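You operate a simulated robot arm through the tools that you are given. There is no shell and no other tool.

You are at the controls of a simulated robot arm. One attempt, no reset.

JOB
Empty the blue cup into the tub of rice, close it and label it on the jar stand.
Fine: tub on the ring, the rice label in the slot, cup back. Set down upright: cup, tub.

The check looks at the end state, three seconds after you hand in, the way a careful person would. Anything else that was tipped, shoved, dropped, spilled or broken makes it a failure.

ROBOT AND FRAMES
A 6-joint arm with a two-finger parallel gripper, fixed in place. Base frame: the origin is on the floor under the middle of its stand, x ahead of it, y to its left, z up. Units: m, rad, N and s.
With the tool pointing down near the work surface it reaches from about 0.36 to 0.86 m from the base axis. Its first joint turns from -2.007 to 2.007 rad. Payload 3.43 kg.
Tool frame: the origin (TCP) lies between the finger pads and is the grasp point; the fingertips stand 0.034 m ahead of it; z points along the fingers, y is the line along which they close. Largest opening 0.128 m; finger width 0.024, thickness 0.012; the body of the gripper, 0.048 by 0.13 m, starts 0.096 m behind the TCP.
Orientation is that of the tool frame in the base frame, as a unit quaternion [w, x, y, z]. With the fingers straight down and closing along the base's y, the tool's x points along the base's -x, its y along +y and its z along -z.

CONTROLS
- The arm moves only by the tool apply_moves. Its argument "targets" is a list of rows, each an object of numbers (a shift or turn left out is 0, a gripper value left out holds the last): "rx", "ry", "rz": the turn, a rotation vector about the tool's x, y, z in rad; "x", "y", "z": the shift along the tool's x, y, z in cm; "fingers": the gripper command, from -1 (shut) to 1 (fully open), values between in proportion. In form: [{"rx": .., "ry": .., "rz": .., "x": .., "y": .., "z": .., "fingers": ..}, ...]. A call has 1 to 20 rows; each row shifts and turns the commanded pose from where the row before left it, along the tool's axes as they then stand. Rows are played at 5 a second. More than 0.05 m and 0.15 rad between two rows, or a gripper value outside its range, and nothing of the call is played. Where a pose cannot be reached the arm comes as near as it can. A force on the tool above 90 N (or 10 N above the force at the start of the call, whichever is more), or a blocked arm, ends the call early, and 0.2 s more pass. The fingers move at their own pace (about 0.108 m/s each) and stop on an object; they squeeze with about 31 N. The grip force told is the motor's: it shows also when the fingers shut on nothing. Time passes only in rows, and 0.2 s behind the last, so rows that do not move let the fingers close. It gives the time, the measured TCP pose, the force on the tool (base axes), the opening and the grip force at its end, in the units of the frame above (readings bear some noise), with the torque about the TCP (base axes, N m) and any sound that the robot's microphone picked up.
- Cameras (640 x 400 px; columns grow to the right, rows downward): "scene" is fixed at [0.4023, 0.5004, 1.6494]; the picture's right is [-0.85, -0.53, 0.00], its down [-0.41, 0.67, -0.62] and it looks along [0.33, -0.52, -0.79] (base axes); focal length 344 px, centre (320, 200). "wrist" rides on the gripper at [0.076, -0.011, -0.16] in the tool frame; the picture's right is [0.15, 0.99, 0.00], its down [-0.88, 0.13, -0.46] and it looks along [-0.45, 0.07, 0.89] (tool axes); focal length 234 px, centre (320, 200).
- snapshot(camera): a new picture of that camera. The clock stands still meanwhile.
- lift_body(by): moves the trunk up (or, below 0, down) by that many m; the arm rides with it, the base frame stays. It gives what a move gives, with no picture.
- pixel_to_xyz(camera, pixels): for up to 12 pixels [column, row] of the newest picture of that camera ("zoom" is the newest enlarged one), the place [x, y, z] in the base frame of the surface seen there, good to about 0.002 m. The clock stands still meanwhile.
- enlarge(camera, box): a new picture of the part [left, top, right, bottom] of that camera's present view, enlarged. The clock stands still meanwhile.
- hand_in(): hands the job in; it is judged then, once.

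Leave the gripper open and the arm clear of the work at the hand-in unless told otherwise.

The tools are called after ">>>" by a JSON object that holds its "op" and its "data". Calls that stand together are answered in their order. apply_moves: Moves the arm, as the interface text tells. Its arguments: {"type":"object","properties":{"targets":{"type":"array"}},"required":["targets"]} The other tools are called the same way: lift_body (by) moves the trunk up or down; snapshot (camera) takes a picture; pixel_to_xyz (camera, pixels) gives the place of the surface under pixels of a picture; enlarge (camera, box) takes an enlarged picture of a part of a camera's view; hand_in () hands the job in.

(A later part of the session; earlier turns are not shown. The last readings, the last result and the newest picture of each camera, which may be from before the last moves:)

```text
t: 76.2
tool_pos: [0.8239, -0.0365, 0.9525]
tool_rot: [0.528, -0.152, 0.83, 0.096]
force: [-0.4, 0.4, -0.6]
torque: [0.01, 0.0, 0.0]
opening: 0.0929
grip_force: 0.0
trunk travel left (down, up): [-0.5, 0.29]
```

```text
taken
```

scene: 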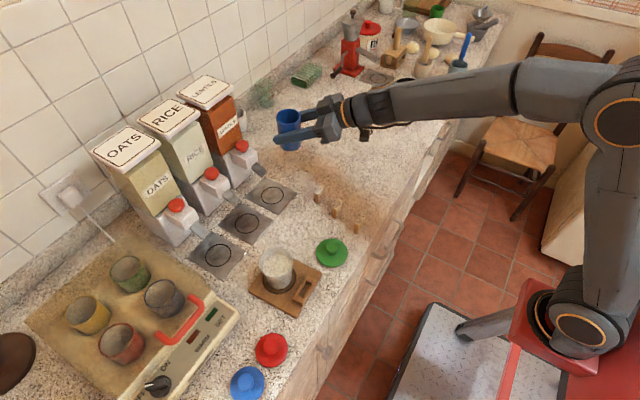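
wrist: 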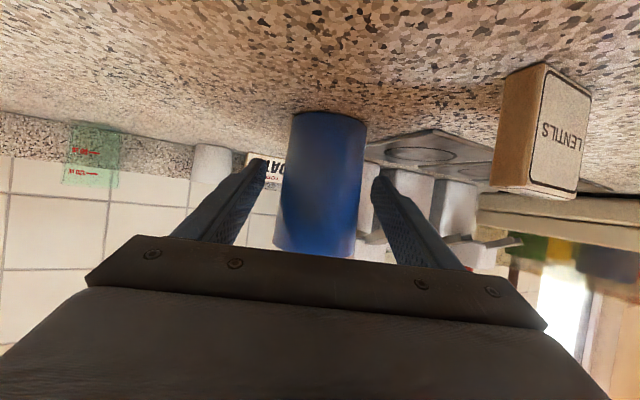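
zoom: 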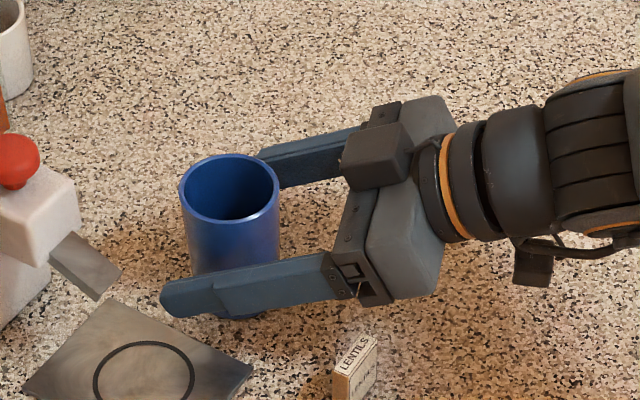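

The cup stands upright at its old place. Backing off straight along the tool axis, then up.

>>> {"op": "apply_moves", "data": {"targets": [{"z": -1}, {"z": -2}, {"z": -3}, {"z": -4}, {"z": -4}, {}]}}

>>> {"op": "apply_moves", "data": {"targets": [{"x": -2.7, "z": -1.27}, {"x": -3.6, "z": -1.7}, {"x": -3.6, "z": -1.7}, {"x": -3.6, "z": -1.7}, {"x": -3.6, "z": -1.7}, {}]}}

>>> {"op": "snapshot", "data": {"camera": "scene"}}

```text
t: 77.7
tool_pos: [0.7062, -0.0811, 1.0113]
tool_rot: [0.527, -0.152, 0.83, 0.096]
force: [1.2, 0.1, 0.4]
torque: [0.02, -0.01, 0.0]
opening: 0.0925
grip_force: 0.1
trunk travel left (down, up): [-0.5, 0.29]
```

```text
t: 79.0
tool_pos: [0.7048, -0.0824, 1.2008]
tool_rot: [0.527, -0.152, 0.831, 0.095]
force: [0.5, -0.7, -0.2]
torque: [0.0, -0.02, 0.02]
opening: 0.0928
grip_force: 0.1
trunk travel left (down, up): [-0.5, 0.29]
```

```text
taken
```

scene: 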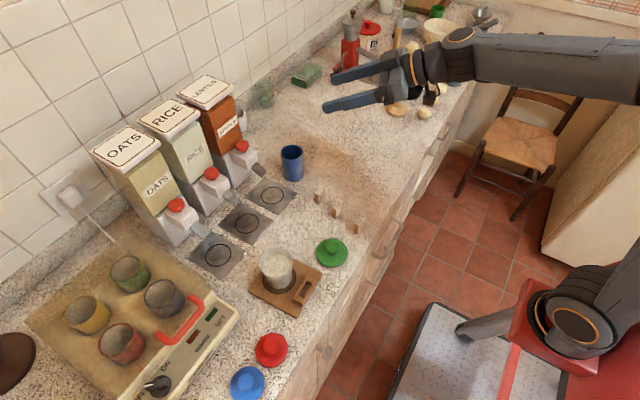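

The cup is back, the tub filled, all else in place. Raising the trunk back 15 cm and turning the tool straight down again.

>>> {"op": "lift_body", "data": {"by": 0.15}}

>>> {"op": "apply_moves", "data": {"targets": [{"ry": 0.1412}, {"ry": 0.1412}, {"ry": 0.1412}, {"ry": 0.1412}, {"ry": 0.1412}, {"ry": 0.1412}, {"ry": 0.1412}, {"ry": 0.1412}, {"rz": 0.1197}, {"rz": 0.1197}, {"rz": 0.1197}, {}]}}

```text
t: 80.8
tool_pos: [0.7056, -0.081, 1.3517]
tool_rot: [0.527, -0.152, 0.83, 0.096]
force: [0.0, 0.0, 0.4]
torque: [0.0, 0.0, 0.02]
opening: 0.0928
grip_force: 0.0
trunk travel left (down, up): [-0.65, 0.14]
```

```text
t: 83.4
tool_pos: [0.7041, -0.0811, 1.3511]
tool_rot: [0.002, 0.0, 1.0, 0.0]
force: [0.2, 1.3, 0.1]
torque: [0.02, 0.01, 0.0]
opening: 0.0928
grip_force: 0.1
trunk travel left (down, up): [-0.65, 0.14]
```

Tool straight down. Moving to look into the cup from above.

>>> {"op": "apply_moves", "data": {"targets": [{"x": -1.5, "y": 1.72, "z": 3.27}, {"x": -1.5, "y": 1.72, "z": 3.27}, {"x": -1.5, "y": 1.72, "z": 3.27}, {"x": -1.5, "y": 1.72, "z": 3.27}, {}]}}

>>> {"op": "enlarge", "data": {"camera": "wrist", "box": [260, 130, 340, 180]}}

>>> {"op": "enlarge", "data": {"camera": "wrist", "box": [310, 0, 530, 138]}}

```text
t: 84.6
tool_pos: [0.7636, -0.0129, 1.2203]
tool_rot: [0.002, 0.0, 1.0, 0.0]
force: [-0.1, 0.4, -0.2]
torque: [0.03, 0.03, 0.01]
opening: 0.0928
grip_force: 0.0
trunk travel left (down, up): [-0.65, 0.14]
```

```text
8.00 times, centred on (300, 155) of wrist
```

zoom: 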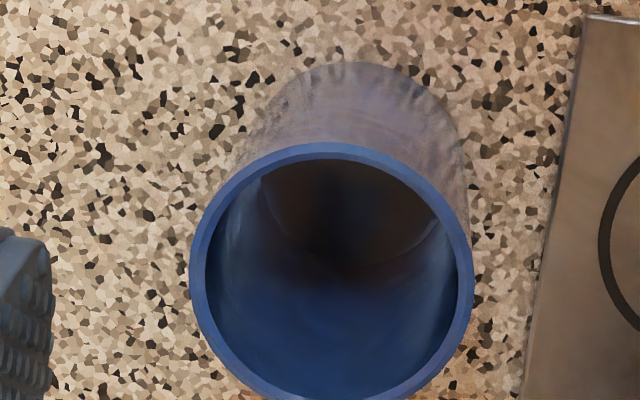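

```text
2.90 times, centred on (420, 69) of wrist
```

zoom: 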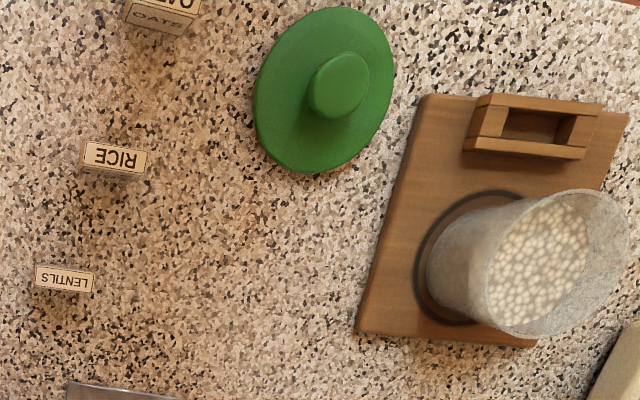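

The cup is empty. Now the lid: moving closer for an exact look at the green lid's knob.

>>> {"op": "apply_moves", "data": {"targets": [{"x": 3.06, "y": 1.64, "z": 1.75}, {"x": 3.06, "y": 1.64, "z": 1.75}, {"x": 3.06, "y": 1.64, "z": 1.75}, {"x": 3.06, "y": 1.64, "z": 1.75}, {"x": 3.06, "y": 1.64, "z": 1.75}, {"x": 3.06, "y": 1.64, "z": 1.75}, {"x": 3.06, "y": 1.64, "z": 1.75}, {"x": 3.06, "y": 1.64, "z": 1.75}, {}]}}

>>> {"op": "snapshot", "data": {"camera": "wrist"}}

>>> {"op": "enlarge", "data": {"camera": "wrist", "box": [256, 160, 384, 240]}}

```text
t: 86.6
tool_pos: [0.5228, 0.1176, 1.0811]
tool_rot: [0.003, -0.001, 1.0, -0.001]
force: [-0.4, 0.1, -0.8]
torque: [-0.04, -0.01, -0.01]
opening: 0.0927
grip_force: 0.1
trunk travel left (down, up): [-0.65, 0.14]
```

```text
taken
```

wrist: 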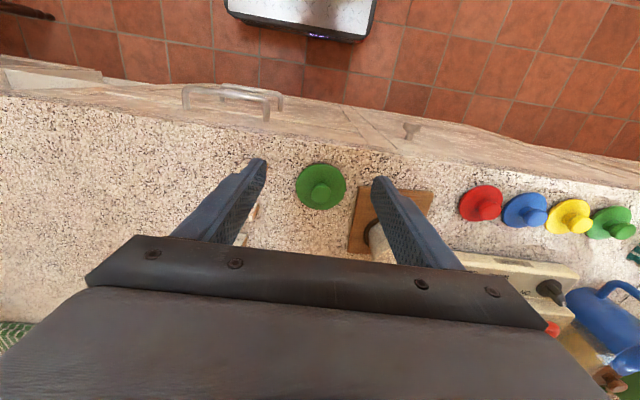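

```text
5.00 times, centred on (320, 200) of wrist
```

zoom: 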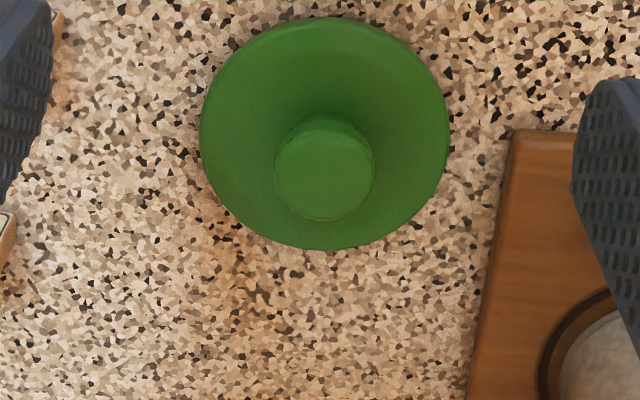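

Measuring knob and lid edges in this view.

>>> {"op": "pixel_to_xyz", "data": {"camera": "zoom", "pixels": [[324, 175], [278, 175], [371, 175], [324, 128], [324, 216], [204, 133], [445, 133], [324, 22], [324, 244]]}}

```text
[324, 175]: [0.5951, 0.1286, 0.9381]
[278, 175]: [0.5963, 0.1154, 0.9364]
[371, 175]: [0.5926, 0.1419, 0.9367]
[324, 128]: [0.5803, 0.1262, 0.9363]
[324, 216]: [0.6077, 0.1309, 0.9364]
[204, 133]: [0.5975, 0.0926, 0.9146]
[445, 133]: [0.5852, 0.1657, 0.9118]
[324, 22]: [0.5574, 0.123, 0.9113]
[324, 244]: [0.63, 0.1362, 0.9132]
```

Knob centre ≈ (0.5945, 0.1292). Moving above it with fingers at 6 cm and trimming the tiny pitch error.

>>> {"op": "apply_moves", "data": {"targets": [{"x": -2.39, "y": 0.39, "z": 2.67, "ry": 0.005, "fingers": -0.0625}, {"x": -2.39, "y": 0.39, "z": 2.67}, {"x": -2.39, "y": 0.39, "z": 2.67}, {}]}}

>>> {"op": "snapshot", "data": {"camera": "wrist"}}

>>> {"op": "enlarge", "data": {"camera": "scene", "box": [264, 190, 424, 290]}}

```text
t: 87.6
tool_pos: [0.5934, 0.1317, 0.9998]
tool_rot: [-0.001, 0.0, 1.0, 0.0]
force: [-0.2, -0.4, -0.2]
torque: [-0.04, -0.03, -0.01]
opening: 0.0599
grip_force: 0.1
trunk travel left (down, up): [-0.65, 0.14]
```

```text
taken
```

wrist: 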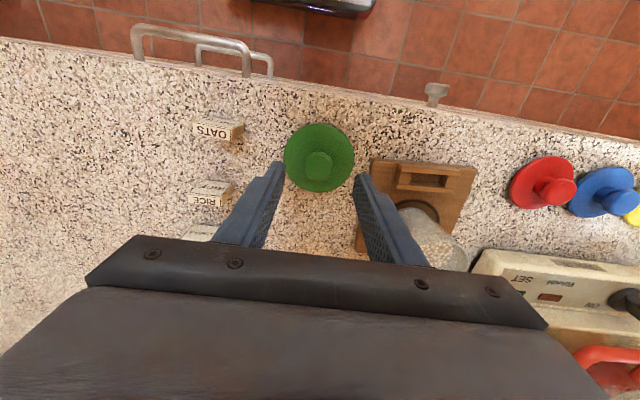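

```text
4.00 times, centred on (344, 240) of scene
```

zoom: 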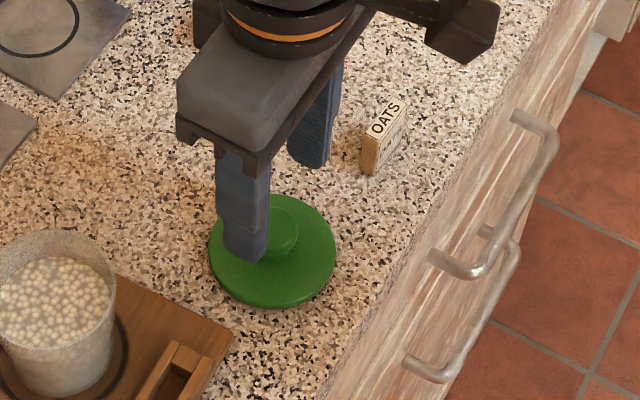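

The knob is centred between the fingers. Lowering 4.8 cm so the tips end just above the lid plate.

>>> {"op": "apply_moves", "data": {"targets": [{"z": 2}, {"z": 1.5}, {"z": 0.8}, {"z": 0.4}, {}]}}

>>> {"op": "enlarge", "data": {"camera": "scene", "box": [284, 200, 380, 260]}}

>>> {"op": "enlarge", "data": {"camera": "wrist", "box": [240, 110, 400, 210]}}

```text
t: 88.8
tool_pos: [0.5935, 0.129, 0.9525]
tool_rot: [0.0, 0.0, 1.0, 0.0]
force: [-0.3, 0.0, -0.3]
torque: [0.04, -0.02, 0.02]
opening: 0.0601
grip_force: 0.1
trunk travel left (down, up): [-0.65, 0.14]
```

```text
6.67 times, centred on (332, 230) of scene
```

zoom: 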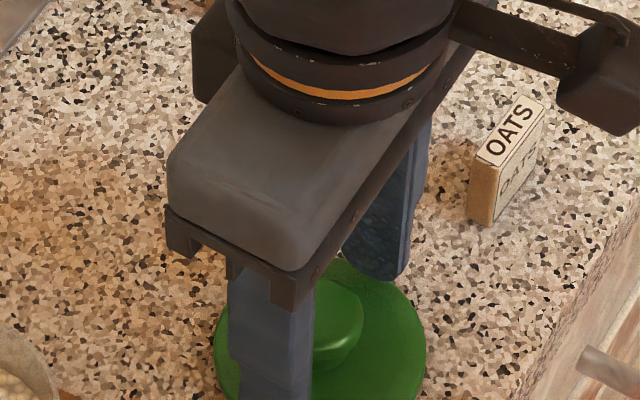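

```text
4.00 times, centred on (320, 160) of wrist
```

zoom: 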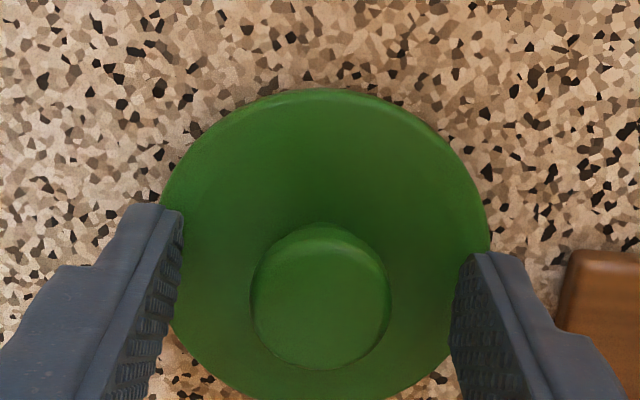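

The knob sits centred between the pads. Closing gently.

>>> {"op": "apply_moves", "data": {"targets": [{"fingers": -0.3}, {"fingers": -0.45}, {"fingers": -0.55}, {"fingers": -0.62}, {"fingers": -0.8}, {"fingers": -1}, {}, {}]}}

>>> {"op": "enlarge", "data": {"camera": "wrist", "box": [240, 110, 400, 210]}}

```text
t: 90.6
tool_pos: [0.5931, 0.1293, 0.9528]
tool_rot: [-0.001, -0.001, 1.0, 0.0]
force: [0.2, -0.2, 0.7]
torque: [-0.02, 0.02, 0.03]
opening: 0.0279
grip_force: 31.2
trunk travel left (down, up): [-0.65, 0.14]
```

```text
4.00 times, centred on (320, 160) of wrist
```

zoom: 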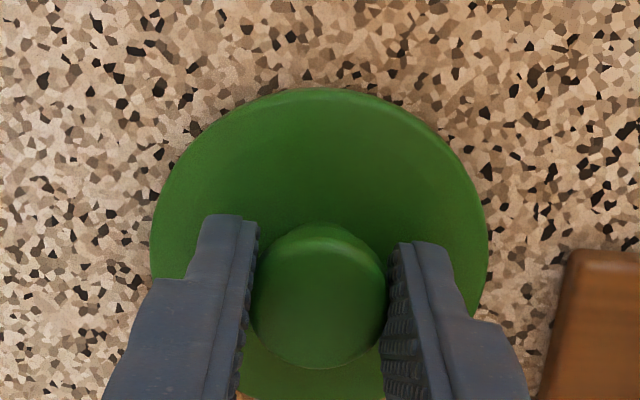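

Knob gripped (2.8 cm, 31 N). Lifting the lid: slowly at first, then up to z ≈ 1.08.

>>> {"op": "apply_moves", "data": {"targets": [{"z": -0.5}, {"z": -1}, {"z": -2}, {"z": -2.5}, {"z": -2.5}, {"z": -2.5}, {"z": -1.5}, {"z": -0.5}, {}]}}

>>> {"op": "snapshot", "data": {"camera": "wrist"}}

>>> {"op": "enlarge", "data": {"camera": "scene", "box": [244, 170, 404, 270]}}

```text
t: 92.6
tool_pos: [0.5926, 0.1305, 1.0851]
tool_rot: [-0.001, -0.001, 1.0, 0.0]
force: [-0.1, 1.0, 0.6]
torque: [-0.01, 0.03, 0.01]
opening: 0.0278
grip_force: 31.1
trunk travel left (down, up): [-0.65, 0.14]
```

```text
taken
```

wrist: 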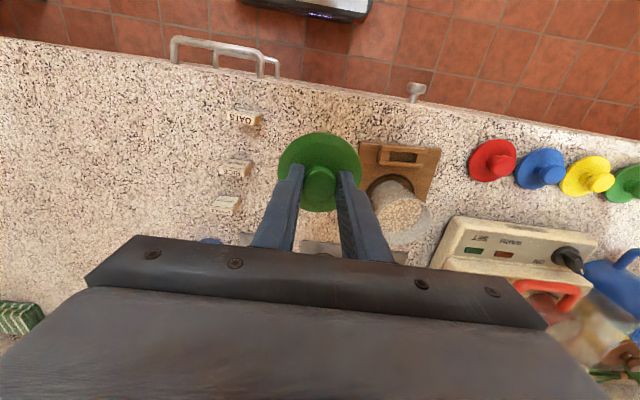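

```text
4.00 times, centred on (324, 220) of scene
```

zoom: 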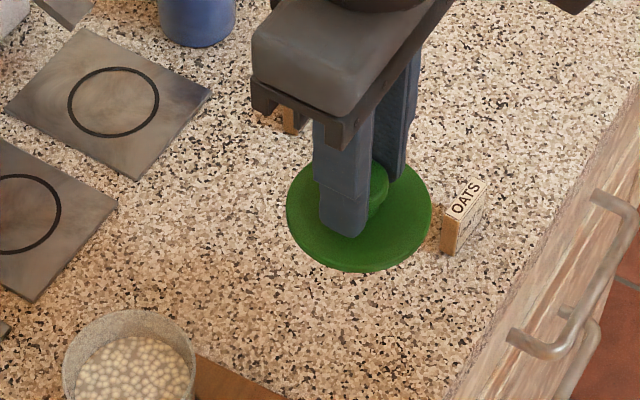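

The lid hangs level. Now measuring the tub's rim centre precisely from the scene camera.

>>> {"op": "enlarge", "data": {"camera": "scene", "box": [244, 235, 316, 280]}}

```text
8.89 times, centred on (280, 258) of scene
```

zoom: 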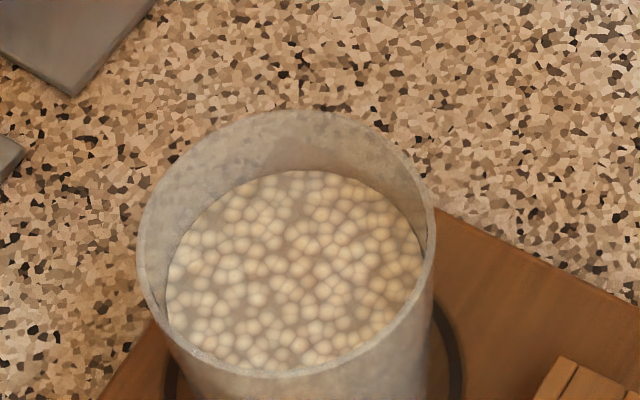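

>>> {"op": "pixel_to_xyz", "data": {"camera": "zoom", "pixels": [[140, 250], [431, 225], [295, 112], [275, 372], [190, 150], [385, 135], [180, 338], [400, 315], [290, 260]]}}

```text
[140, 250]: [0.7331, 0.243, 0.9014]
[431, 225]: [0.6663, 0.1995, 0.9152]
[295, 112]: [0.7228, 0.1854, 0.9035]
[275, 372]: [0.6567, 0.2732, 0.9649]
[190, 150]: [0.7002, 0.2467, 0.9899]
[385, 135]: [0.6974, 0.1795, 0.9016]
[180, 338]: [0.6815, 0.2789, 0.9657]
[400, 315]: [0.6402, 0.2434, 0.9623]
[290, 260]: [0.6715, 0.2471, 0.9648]
```

The translucent rim gives mixed depths; cross-checking with the wrist view.

>>> {"op": "enlarge", "data": {"camera": "wrist", "box": [344, 165, 440, 225]}}

>>> {"op": "enlarge", "data": {"camera": "wrist", "box": [344, 190, 440, 250]}}

```text
6.67 times, centred on (392, 195) of wrist
```

zoom: 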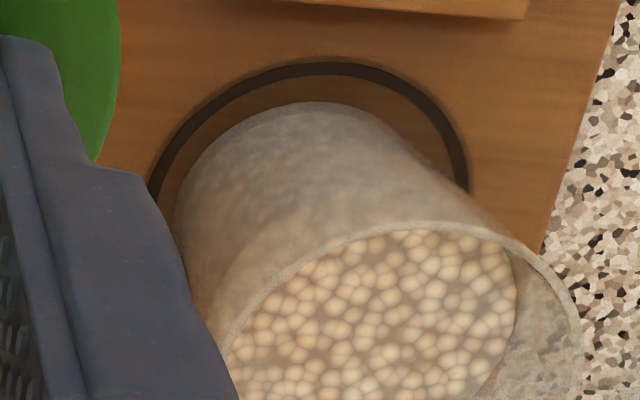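

```text
6.67 times, centred on (392, 220) of wrist
```

zoom: 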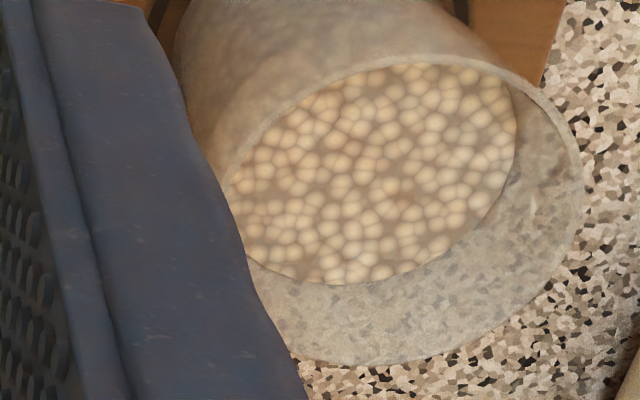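

>>> {"op": "pixel_to_xyz", "data": {"camera": "zoom", "pixels": [[420, 58], [330, 85], [260, 130], [500, 68], [540, 95], [570, 130], [580, 180], [570, 240], [520, 305], [450, 345], [400, 360], [330, 350]]}}

```text
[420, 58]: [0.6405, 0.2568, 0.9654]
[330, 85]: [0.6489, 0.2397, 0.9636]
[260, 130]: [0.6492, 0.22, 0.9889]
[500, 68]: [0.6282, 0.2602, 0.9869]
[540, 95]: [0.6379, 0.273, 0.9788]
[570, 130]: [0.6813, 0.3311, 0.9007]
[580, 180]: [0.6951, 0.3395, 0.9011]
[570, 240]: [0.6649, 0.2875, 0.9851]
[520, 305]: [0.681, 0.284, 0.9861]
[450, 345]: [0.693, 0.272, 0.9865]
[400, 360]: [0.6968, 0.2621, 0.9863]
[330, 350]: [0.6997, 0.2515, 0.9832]
```

Rim circle fit: centre (0.664, 0.252), r 0.0355, z 0.986. Now measuring the lid's position in the grip the same way.

>>> {"op": "enlarge", "data": {"camera": "wrist", "box": [256, 125, 384, 205]}}

>>> {"op": "pixel_to_xyz", "data": {"camera": "zoom", "pixels": [[113, 180], [527, 175], [320, 40], [200, 75], [440, 75], [320, 260], [130, 245], [512, 245]]}}

```text
5.00 times, centred on (320, 165) of wrist
```

zoom: 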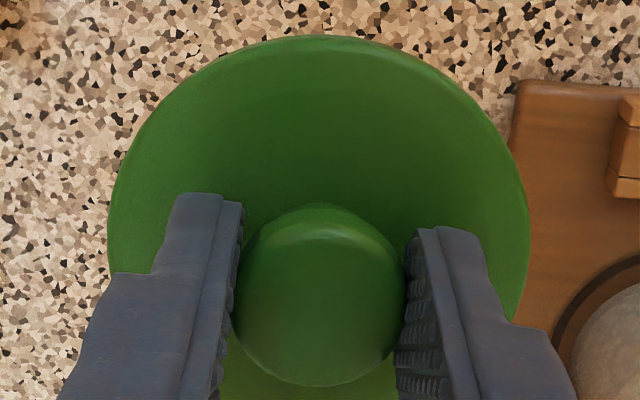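

```text
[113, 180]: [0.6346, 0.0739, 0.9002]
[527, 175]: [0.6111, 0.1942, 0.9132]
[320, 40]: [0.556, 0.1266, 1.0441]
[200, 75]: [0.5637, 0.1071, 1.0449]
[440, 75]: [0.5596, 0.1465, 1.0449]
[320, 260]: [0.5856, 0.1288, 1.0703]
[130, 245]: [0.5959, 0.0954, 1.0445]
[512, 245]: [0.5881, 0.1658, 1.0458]
```

The lid is centred in the grip (within 1 mm). Carrying it over the tub: 7 cm ahead, 12.1 cm left.

>>> {"op": "apply_moves", "data": {"targets": [{"x": -0.6, "y": 1.01}, {"x": -1.17, "y": 2.02}, {"x": -1.4, "y": 2.43}, {"x": -1.4, "y": 2.43}, {"x": -1.17, "y": 2.02}, {"x": -0.7, "y": 1.22}, {"x": -0.6, "y": 1.02}, {}, {}]}}

>>> {"op": "snapshot", "data": {"camera": "wrist"}}

>>> {"op": "enlarge", "data": {"camera": "scene", "box": [220, 200, 348, 280]}}

```text
t: 94.6
tool_pos: [0.6624, 0.2507, 1.0827]
tool_rot: [-0.001, -0.001, 1.0, -0.001]
force: [0.6, 0.0, -0.4]
torque: [0.03, 0.0, 0.03]
opening: 0.0277
grip_force: 30.8
trunk travel left (down, up): [-0.65, 0.14]
```

```text
taken
```

wrist: 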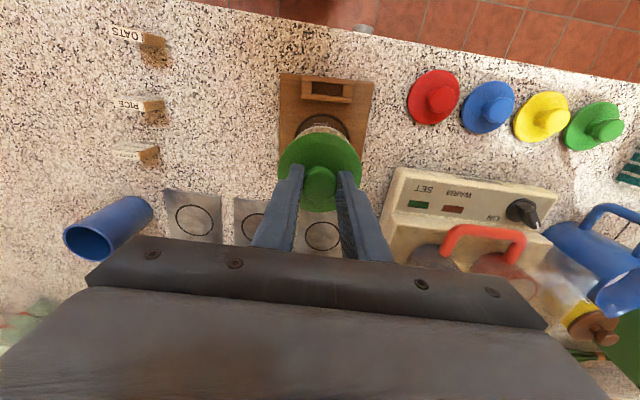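

```text
5.00 times, centred on (284, 240) of scene
```

zoom: 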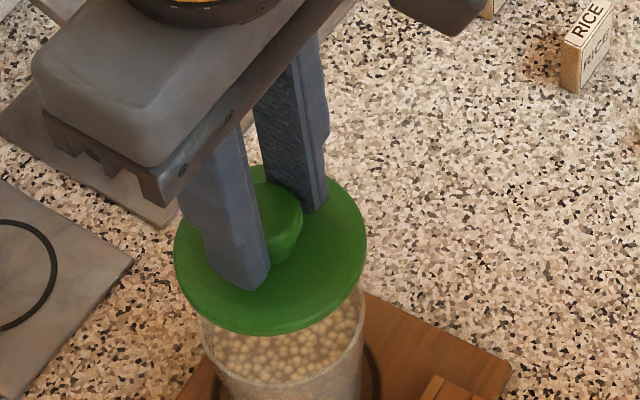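

Lid is above the tub. Lowering 3 cm, then checking alignment before the last bit.

>>> {"op": "apply_moves", "data": {"targets": [{"x": -0.05, "y": 0.1, "z": 1}, {"z": 1}, {"z": 0.8}, {}]}}

>>> {"op": "enlarge", "data": {"camera": "scene", "box": [236, 215, 332, 275]}}

>>> {"op": "enlarge", "data": {"camera": "wrist", "box": [256, 105, 384, 185]}}

```text
t: 95.6
tool_pos: [0.664, 0.2532, 1.0542]
tool_rot: [-0.001, -0.001, 1.0, 0.0]
force: [0.1, 0.2, 0.0]
torque: [-0.03, -0.04, 0.01]
opening: 0.028
grip_force: 31.0
trunk travel left (down, up): [-0.65, 0.14]
```

```text
6.67 times, centred on (284, 245) of scene
```

zoom: 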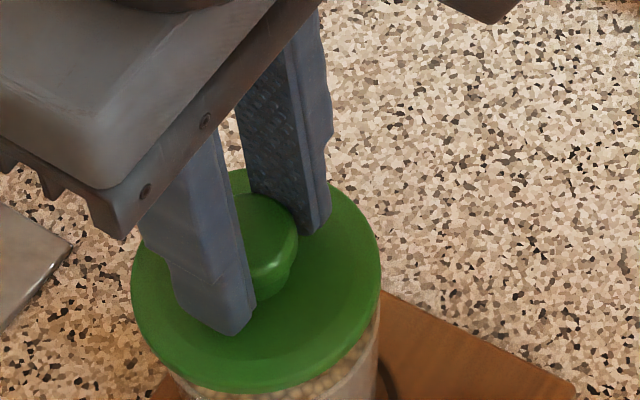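

```text
5.00 times, centred on (320, 145) of wrist
```

zoom: 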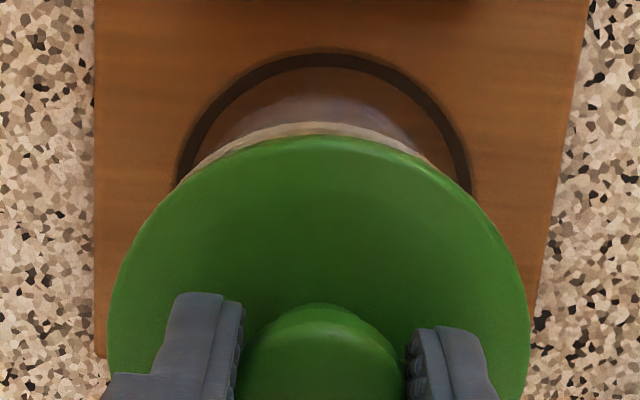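

Alignment is good to ~2 mm; the lid should go ~1.5 mm right. Correcting and lowering 1.2 cm more, then feeling for contact.

>>> {"op": "apply_moves", "data": {"targets": [{"x": 0.05, "y": -0.15, "z": 0.5}, {"z": 0.5}, {"z": 0.3}, {}]}}

>>> {"op": "enlarge", "data": {"camera": "scene", "box": [236, 225, 332, 285]}}

>>> {"op": "enlarge", "data": {"camera": "wrist", "box": [256, 105, 384, 185]}}

```text
t: 96.6
tool_pos: [0.664, 0.2508, 1.0401]
tool_rot: [-0.001, -0.001, 1.0, 0.0]
force: [-0.4, -0.4, 0.0]
torque: [-0.02, 0.03, -0.02]
opening: 0.0281
grip_force: 30.8
trunk travel left (down, up): [-0.65, 0.14]
```

```text
6.67 times, centred on (284, 255) of scene
```

zoom: 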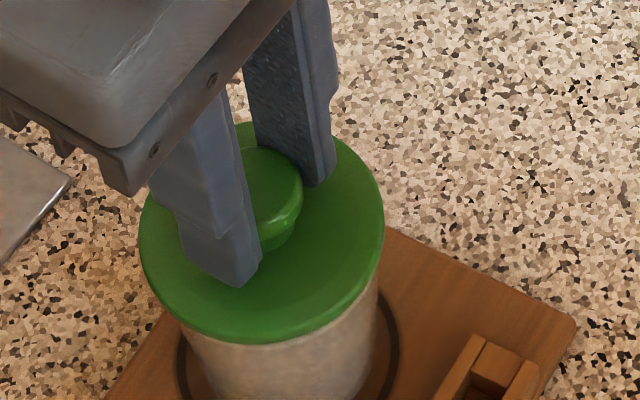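

```text
5.00 times, centred on (320, 145) of wrist
```

zoom: 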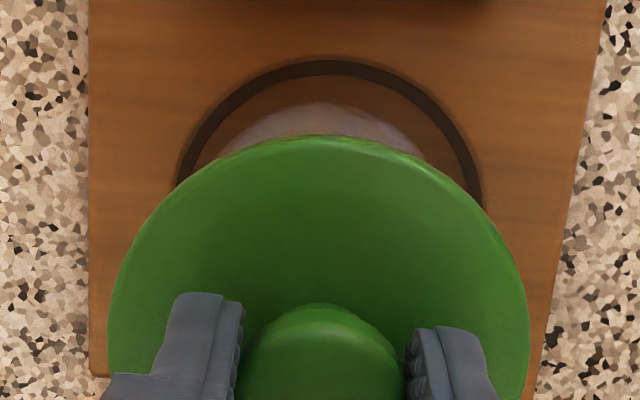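

Only ~1.5 mm off. Nudging back 1.2 mm and lowering in 1 mm steps until contact.

>>> {"op": "apply_moves", "data": {"targets": [{"x": 0.12, "y": 0.05, "z": 0.1}, {"z": 0.1}, {"z": 0.1}, {}]}}

```text
t: 97.6
tool_pos: [0.6625, 0.2511, 1.0396]
tool_rot: [-0.001, -0.001, 1.0, 0.0]
force: [0.0, 0.1, -1.2]
torque: [0.05, 0.03, 0.02]
opening: 0.028
grip_force: 31.2
trunk travel left (down, up): [-0.65, 0.14]
```

>>> {"op": "apply_moves", "data": {"targets": [{"z": 0.1}, {"z": 0.1}, {}]}}

```text
t: 98.4
tool_pos: [0.6626, 0.252, 1.0381]
tool_rot: [-0.001, -0.001, 1.0, 0.0]
force: [-0.2, -0.6, 0.2]
torque: [-0.02, 0.04, 0.02]
opening: 0.0279
grip_force: 31.0
trunk travel left (down, up): [-0.65, 0.14]
```

>>> {"op": "apply_moves", "data": {"targets": [{"z": 0.1}, {"z": 0.1}, {}]}}

>>> {"op": "enlarge", "data": {"camera": "scene", "box": [236, 225, 332, 285]}}

```text
t: 99.2
tool_pos: [0.6616, 0.2514, 1.0345]
tool_rot: [-0.001, -0.002, 1.0, 0.0]
force: [0.2, -0.4, 0.1]
torque: [-0.01, 0.0, -0.02]
opening: 0.0279
grip_force: 31.1
trunk travel left (down, up): [-0.65, 0.14]
```

```text
6.67 times, centred on (284, 255) of scene
```

zoom: 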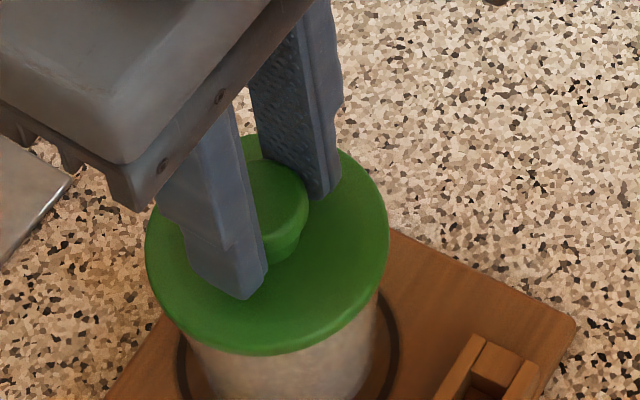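

The lid is now concentric (centre col 268 vs rim 267). Still no contact; continuing in 1 mm steps.

>>> {"op": "apply_moves", "data": {"targets": [{"z": 0.1}, {"z": 0.1}, {}]}}

```text
t: 100.0
tool_pos: [0.6612, 0.2524, 1.0325]
tool_rot: [0.0, -0.001, 1.0, 0.0]
force: [2.0, -1.2, 8.4]
torque: [-0.1, -0.17, 0.02]
opening: 0.0278
grip_force: 31.0
trunk travel left (down, up): [-0.65, 0.14]
heard: snap
```

A "snap" was heard: the lid seems to have clicked onto the tub. Checking closely before releasing.

>>> {"op": "enlarge", "data": {"camera": "scene", "box": [236, 225, 332, 285]}}

>>> {"op": "enlarge", "data": {"camera": "wrist", "box": [256, 105, 384, 185]}}

```text
6.67 times, centred on (284, 255) of scene
```

zoom: 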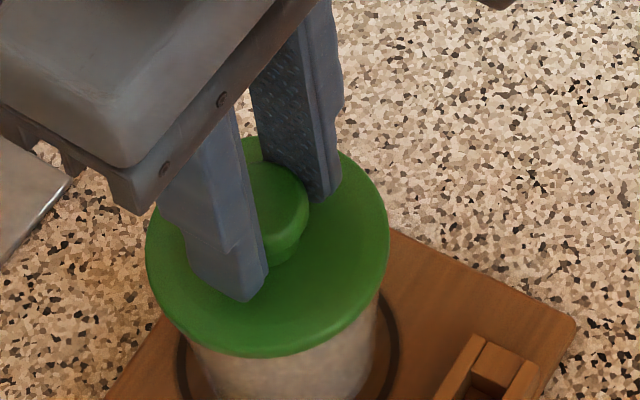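

```text
5.00 times, centred on (320, 145) of wrist
```

zoom: 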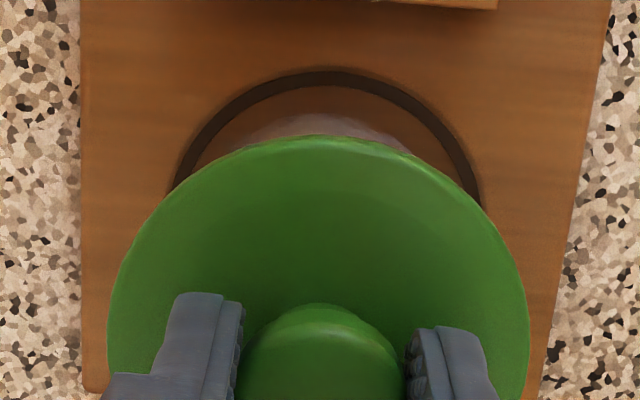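

It looks seated flat. A gentle extra press of 1 mm to make sure it is fully home.

>>> {"op": "apply_moves", "data": {"targets": [{"z": 0.1}, {}]}}

```text
t: 100.6
tool_pos: [0.6617, 0.2519, 1.0331]
tool_rot: [0.001, 0.0, 1.0, 0.0]
force: [2.4, -0.2, 23.8]
torque: [-0.1, -0.1, 0.01]
opening: 0.0282
grip_force: 31.1
trunk travel left (down, up): [-0.65, 0.14]
```

Firm contact (24 N): the lid is home. Relieving 1 mm and opening the fingers.

>>> {"op": "apply_moves", "data": {"targets": [{"z": -0.12}, {}, {"fingers": -0.5}, {"fingers": -0.35}, {"fingers": -0.1}, {}]}}

>>> {"op": "apply_moves", "data": {"targets": [{"z": -1}, {"z": -2.5}, {"z": -4}, {"z": -4}, {}]}}

>>> {"op": "enlarge", "data": {"camera": "scene", "box": [220, 210, 348, 290]}}

>>> {"op": "snapshot", "data": {"camera": "wrist"}}

```text
t: 102.0
tool_pos: [0.6614, 0.2513, 1.033]
tool_rot: [-0.001, -0.001, 1.0, -0.001]
force: [1.2, 0.3, -0.5]
torque: [0.05, 0.02, 0.0]
opening: 0.0577
grip_force: 0.1
trunk travel left (down, up): [-0.65, 0.14]
```

```text
t: 103.2
tool_pos: [0.6589, 0.2526, 1.1468]
tool_rot: [-0.001, -0.001, 1.0, -0.001]
force: [-0.2, -0.5, -0.9]
torque: [0.02, -0.01, -0.03]
opening: 0.0577
grip_force: 0.0
trunk travel left (down, up): [-0.65, 0.14]
```

```text
5.00 times, centred on (284, 250) of scene
```

zoom: 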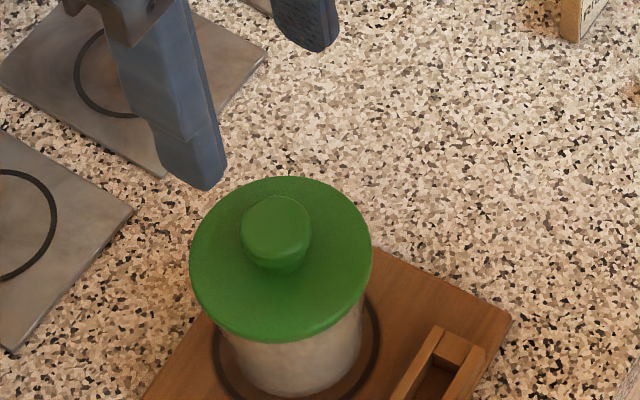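

```text
taken
```

wrist: 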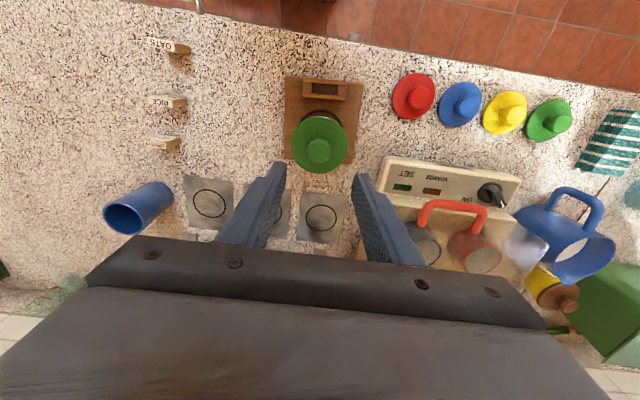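

The tub is closed and stands in the ring. Now the RICE label: moving to a closer look at it.

>>> {"op": "apply_moves", "data": {"targets": [{"x": 1.03, "y": -3.48, "z": 0.8}, {"x": 1.03, "y": -3.48, "z": 0.8}, {"x": 1.03, "y": -3.48, "z": 1.2}, {"x": 1.03, "y": -3.48, "z": 1.4}, {"x": 1.03, "y": -3.48, "z": 1.4}, {"x": 1.03, "y": -3.48, "z": 1.4}, {"x": 1.03, "y": -3.48, "z": 1.4}, {}, {}]}}

>>> {"op": "snapshot", "data": {"camera": "wrist"}}

>>> {"op": "enlarge", "data": {"camera": "wrist", "box": [272, 160, 368, 220]}}

```text
t: 105.2
tool_pos: [0.5905, 0.0114, 1.0637]
tool_rot: [0.0, 0.0, 1.0, 0.0]
force: [0.6, -0.1, 0.0]
torque: [-0.02, -0.02, 0.0]
opening: 0.0574
grip_force: 0.0
trunk travel left (down, up): [-0.65, 0.14]
```

```text
taken
```

wrist: 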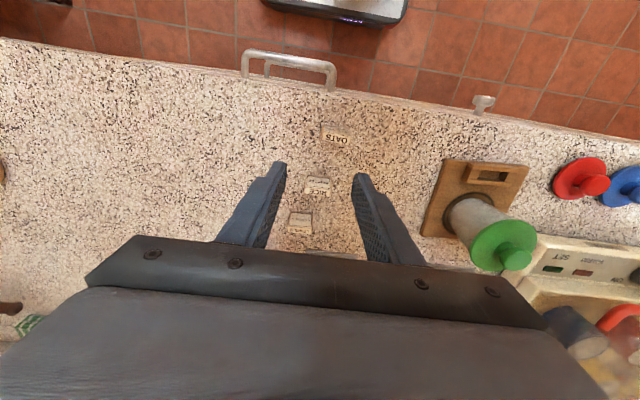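

```text
6.67 times, centred on (320, 190) of wrist
```

zoom: 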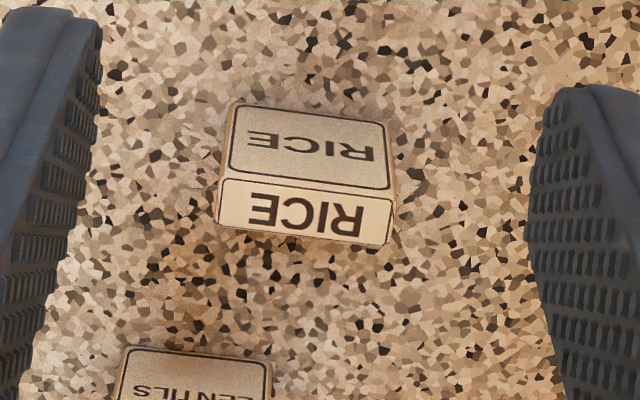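

Measuring the RICE label's top face corners.

>>> {"op": "pixel_to_xyz", "data": {"camera": "zoom", "pixels": [[224, 181], [392, 203], [387, 241], [221, 224], [306, 212], [232, 105], [382, 122], [224, 140], [393, 160]]}}

```text
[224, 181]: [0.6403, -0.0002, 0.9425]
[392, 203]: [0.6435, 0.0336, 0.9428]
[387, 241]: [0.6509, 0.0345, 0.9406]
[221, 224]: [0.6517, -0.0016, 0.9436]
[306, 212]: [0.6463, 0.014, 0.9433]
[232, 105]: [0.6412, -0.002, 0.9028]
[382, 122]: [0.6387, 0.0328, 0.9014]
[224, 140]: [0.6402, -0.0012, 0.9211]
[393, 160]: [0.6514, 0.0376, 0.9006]
```

RICE label centre ≈ (0.6457, 0.017), ~3.5 × 1.0 cm, roughly axis-aligned, its printed side facing the robot. Moving above it.

>>> {"op": "apply_moves", "data": {"targets": [{"x": -1.84, "y": 0.18, "z": 2.1}, {"x": -1.84, "y": 0.18, "z": 2.1}, {"x": -1.84, "y": 0.18, "z": 2.1}, {}, {}]}}

>>> {"op": "enlarge", "data": {"camera": "wrist", "box": [240, 110, 400, 210]}}

>>> {"op": "enlarge", "data": {"camera": "scene", "box": [270, 150, 398, 230]}}

```text
t: 106.4
tool_pos: [0.6464, 0.0148, 1.0003]
tool_rot: [0.0, 0.0, 1.0, -0.001]
force: [0.0, -0.1, -0.3]
torque: [-0.02, 0.0, 0.02]
opening: 0.0576
grip_force: 0.1
trunk travel left (down, up): [-0.65, 0.14]
```

```text
4.00 times, centred on (320, 160) of wrist
```

zoom: 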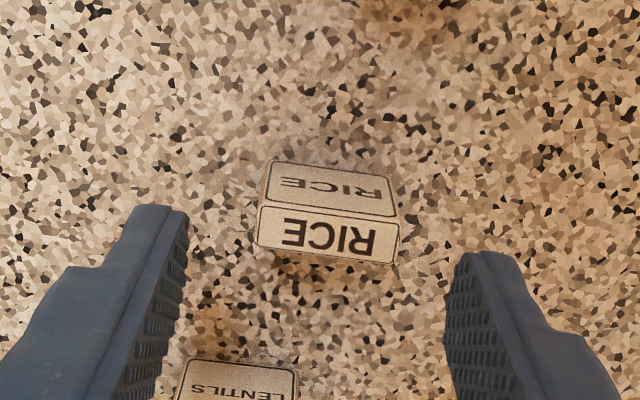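

```text
5.00 times, centred on (334, 190) of scene
```

zoom: 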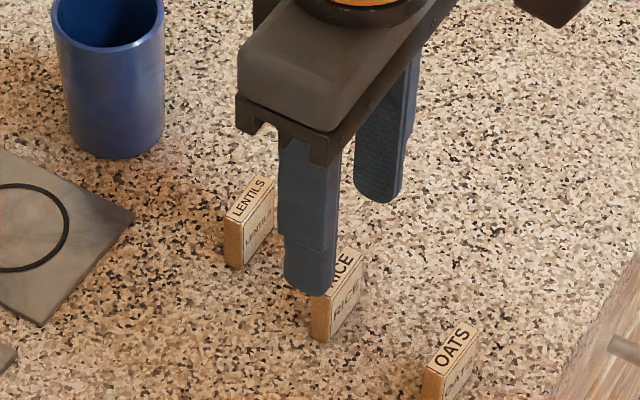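

Label centre by this view: (0.646, 0.0175). Shifting 2.5 mm left and lowering 4.6 cm so the tips cover the label's upper part.

>>> {"op": "apply_moves", "data": {"targets": [{"y": 0.25, "z": 1.5}, {"z": 1.5}, {"z": 1}, {"z": 0.6}, {}]}}

>>> {"op": "enlarge", "data": {"camera": "wrist", "box": [240, 110, 400, 210]}}

>>> {"op": "enlarge", "data": {"camera": "scene", "box": [286, 170, 382, 230]}}

```text
t: 107.6
tool_pos: [0.6447, 0.0168, 0.9548]
tool_rot: [-0.001, 0.001, 1.0, 0.0]
force: [0.0, 0.5, 0.3]
torque: [0.0, 0.02, 0.02]
opening: 0.0577
grip_force: 0.0
trunk travel left (down, up): [-0.65, 0.14]
```

```text
4.00 times, centred on (320, 160) of wrist
```

zoom: 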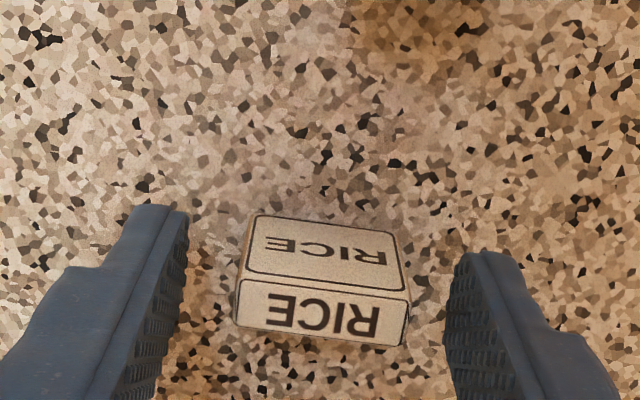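

```text
6.67 times, centred on (334, 200) of scene
```

zoom: 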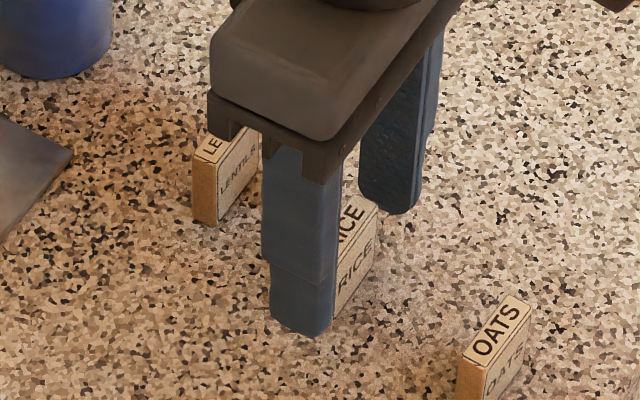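

The label is centred between the tips and aligned within ~1.5°. Closing gently.

>>> {"op": "apply_moves", "data": {"targets": [{"fingers": -0.25}, {"fingers": -0.38}, {"fingers": -0.44}, {"fingers": -0.5}, {"fingers": -0.7}, {"fingers": -0.8}, {}, {}]}}

>>> {"op": "enlarge", "data": {"camera": "wrist", "box": [240, 110, 400, 210]}}

```text
t: 109.4
tool_pos: [0.6438, 0.0158, 0.9547]
tool_rot: [-0.002, 0.0, 1.0, 0.0]
force: [0.2, 0.4, 0.1]
torque: [0.01, 0.0, -0.02]
opening: 0.0341
grip_force: 30.7
trunk travel left (down, up): [-0.65, 0.14]
```

```text
4.00 times, centred on (320, 160) of wrist
```

zoom: 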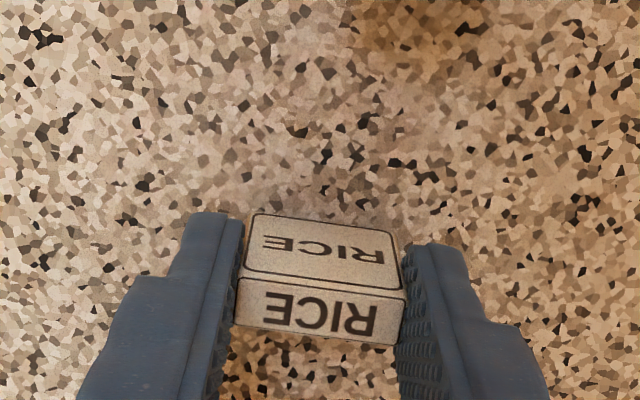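

Label held (3.41 cm, 31 N). Lifting it straight up, slowly first.

>>> {"op": "apply_moves", "data": {"targets": [{"z": -0.5}, {"z": -1}, {"z": -2}, {"z": -2.5}, {"z": -2.5}, {"z": -1}, {}]}}

>>> {"op": "snapshot", "data": {"camera": "wrist"}}

>>> {"op": "enlarge", "data": {"camera": "wrist", "box": [240, 110, 400, 210]}}

>>> {"op": "enlarge", "data": {"camera": "scene", "box": [270, 130, 398, 230]}}

```text
t: 111.0
tool_pos: [0.6453, 0.0157, 1.0489]
tool_rot: [-0.001, -0.001, 1.0, 0.001]
force: [0.1, 0.1, -0.5]
torque: [0.02, -0.03, -0.04]
opening: 0.0342
grip_force: 30.4
trunk travel left (down, up): [-0.65, 0.14]
```

```text
taken
```

wrist: 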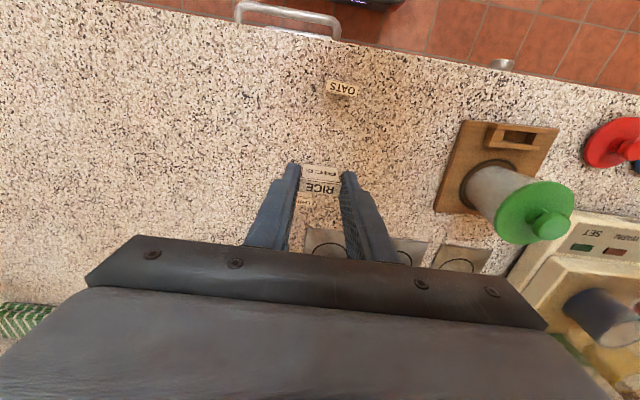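

```text
4.00 times, centred on (320, 160) of wrist
```

zoom: 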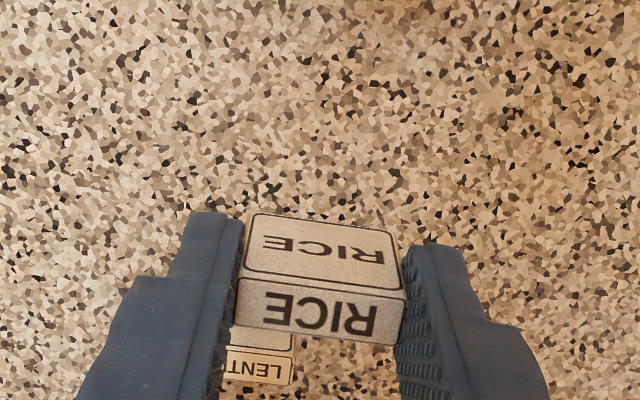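

```text
4.00 times, centred on (334, 180) of scene
```

zoom: 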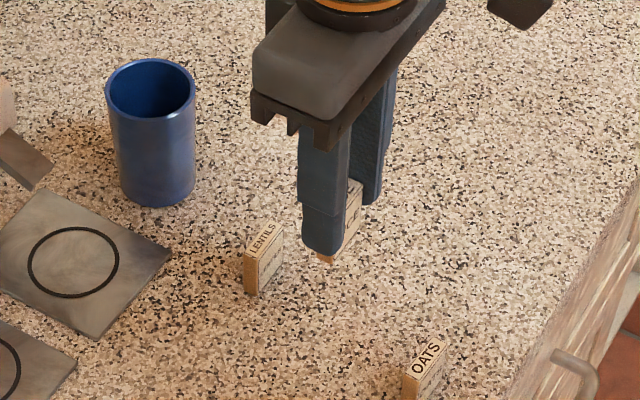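

The label is held square and centred at the TCP. Carrying it over to the slot area (x first, then y), at z ≈ 1.06 and turning 4.2° to match the stand.

>>> {"op": "apply_moves", "data": {"targets": [{"x": 1.3, "y": 1.5, "z": -0.5}, {"x": 1.9, "y": 3, "z": -0.5}, {"x": 1.9, "y": 3}, {"y": 3}, {"y": 3}, {"y": 3}, {"y": 3}, {"y": 2.5}, {"y": 1.35}, {"rz": -0.073}, {}, {}]}}

>>> {"op": "snapshot", "data": {"camera": "wrist"}}

>>> {"op": "enlarge", "data": {"camera": "wrist", "box": [240, 90, 400, 190]}}

>>> {"op": "enlarge", "data": {"camera": "scene", "box": [230, 220, 358, 300]}}

```text
t: 113.6
tool_pos: [0.5948, 0.2504, 1.0604]
tool_rot: [-0.001, -0.037, 0.999, 0.0]
force: [-0.5, -0.5, 0.2]
torque: [0.03, -0.01, 0.01]
opening: 0.0341
grip_force: 31.1
trunk travel left (down, up): [-0.65, 0.14]
```

```text
taken
```

wrist: 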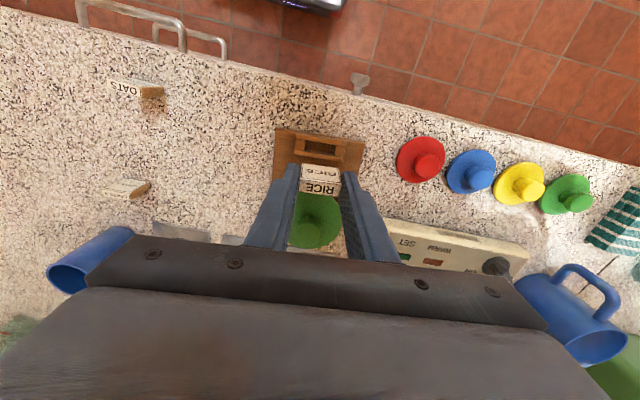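

```text
4.00 times, centred on (320, 140) of wrist
```

zoom: 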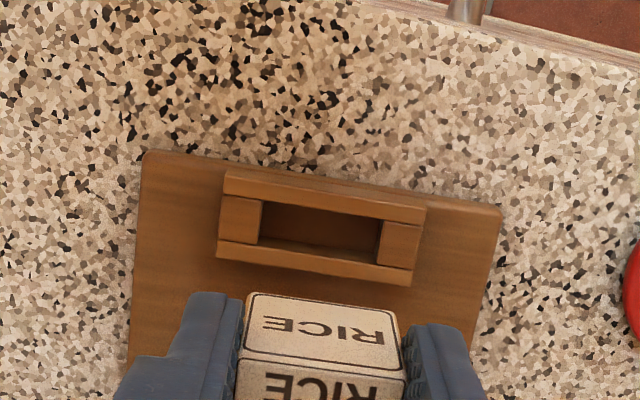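

```text
5.00 times, centred on (294, 260) of scene
```

zoom: 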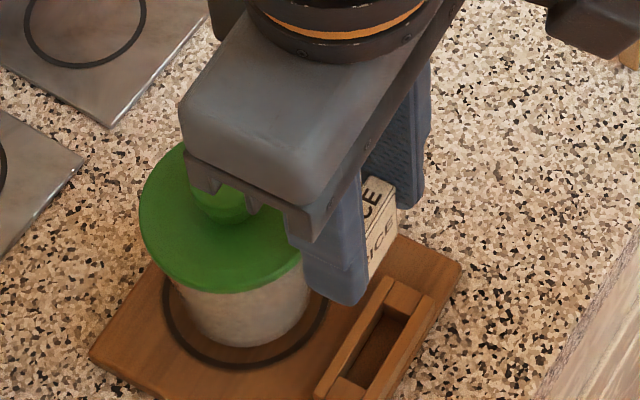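

Measuring the slot frame in this view: bar tops, block tops and inner edges.

>>> {"op": "pixel_to_xyz", "data": {"camera": "zoom", "pixels": [[240, 221], [400, 243], [320, 194], [315, 262], [230, 180], [422, 213], [221, 249], [408, 280], [262, 203], [383, 223], [259, 243], [378, 264]]}}

>>> {"op": "pixel_to_xyz", "data": {"camera": "zoom", "pixels": [[150, 153], [500, 210], [134, 330], [320, 225], [322, 240], [260, 218], [383, 240], [320, 204], [318, 253], [318, 250]]}}

```text
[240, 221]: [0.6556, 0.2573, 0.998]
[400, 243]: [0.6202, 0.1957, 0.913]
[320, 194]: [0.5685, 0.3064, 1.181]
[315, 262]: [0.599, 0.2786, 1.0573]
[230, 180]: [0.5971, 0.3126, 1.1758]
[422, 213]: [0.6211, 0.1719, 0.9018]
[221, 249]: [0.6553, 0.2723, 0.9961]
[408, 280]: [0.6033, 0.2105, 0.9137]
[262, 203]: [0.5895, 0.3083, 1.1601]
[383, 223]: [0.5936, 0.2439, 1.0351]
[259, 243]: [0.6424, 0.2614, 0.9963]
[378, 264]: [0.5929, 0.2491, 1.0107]
```

```text
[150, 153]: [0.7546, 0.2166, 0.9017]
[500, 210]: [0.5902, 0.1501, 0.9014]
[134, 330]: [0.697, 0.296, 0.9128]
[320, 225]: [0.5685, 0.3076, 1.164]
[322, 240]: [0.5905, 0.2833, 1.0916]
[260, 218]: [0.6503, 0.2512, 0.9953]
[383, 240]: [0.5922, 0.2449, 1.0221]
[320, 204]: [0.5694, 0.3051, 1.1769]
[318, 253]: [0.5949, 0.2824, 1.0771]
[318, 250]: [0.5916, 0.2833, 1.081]
```

The newest zoom was the scene's; redoing the wrist zoom and measuring there.

>>> {"op": "enlarge", "data": {"camera": "wrist", "box": [272, 115, 368, 175]}}

```text
6.67 times, centred on (320, 145) of wrist
```

zoom: 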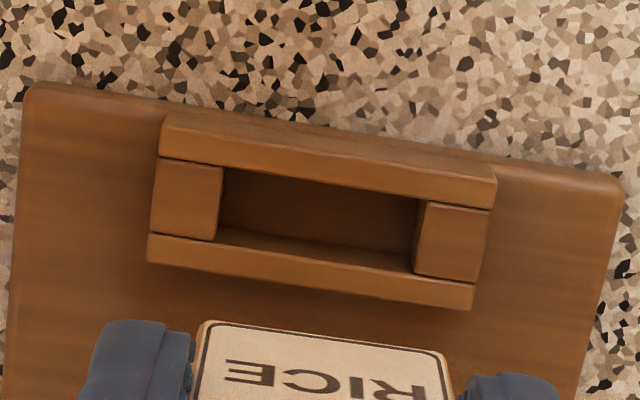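

>>> {"op": "pixel_to_xyz", "data": {"camera": "zoom", "pixels": [[187, 200], [452, 243], [160, 135], [490, 190], [152, 250], [470, 298], [320, 205], [320, 165], [310, 270], [300, 240], [310, 255], [170, 118]]}}

>>> {"op": "pixel_to_xyz", "data": {"camera": "zoom", "pixels": [[221, 200], [226, 200], [412, 235], [418, 235], [320, 178], [320, 183], [320, 188], [320, 248], [320, 252], [320, 256], [160, 195], [485, 250]]}}

```text
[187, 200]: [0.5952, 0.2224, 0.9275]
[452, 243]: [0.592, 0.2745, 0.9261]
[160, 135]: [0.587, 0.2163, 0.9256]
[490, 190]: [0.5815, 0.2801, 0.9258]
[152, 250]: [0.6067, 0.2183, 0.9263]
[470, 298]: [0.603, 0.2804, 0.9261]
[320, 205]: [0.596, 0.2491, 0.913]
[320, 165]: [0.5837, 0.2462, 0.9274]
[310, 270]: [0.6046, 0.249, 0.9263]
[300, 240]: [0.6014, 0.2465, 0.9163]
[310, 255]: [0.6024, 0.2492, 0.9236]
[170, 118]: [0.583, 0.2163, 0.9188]
```

```text
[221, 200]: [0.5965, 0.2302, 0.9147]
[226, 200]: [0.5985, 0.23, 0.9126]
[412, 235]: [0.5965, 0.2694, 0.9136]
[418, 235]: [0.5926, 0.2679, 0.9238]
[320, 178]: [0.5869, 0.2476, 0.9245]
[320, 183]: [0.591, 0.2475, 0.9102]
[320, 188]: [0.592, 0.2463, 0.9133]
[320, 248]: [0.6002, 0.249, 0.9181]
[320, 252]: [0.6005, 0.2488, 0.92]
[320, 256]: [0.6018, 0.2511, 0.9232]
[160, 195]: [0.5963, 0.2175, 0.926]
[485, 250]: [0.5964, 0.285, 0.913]
```

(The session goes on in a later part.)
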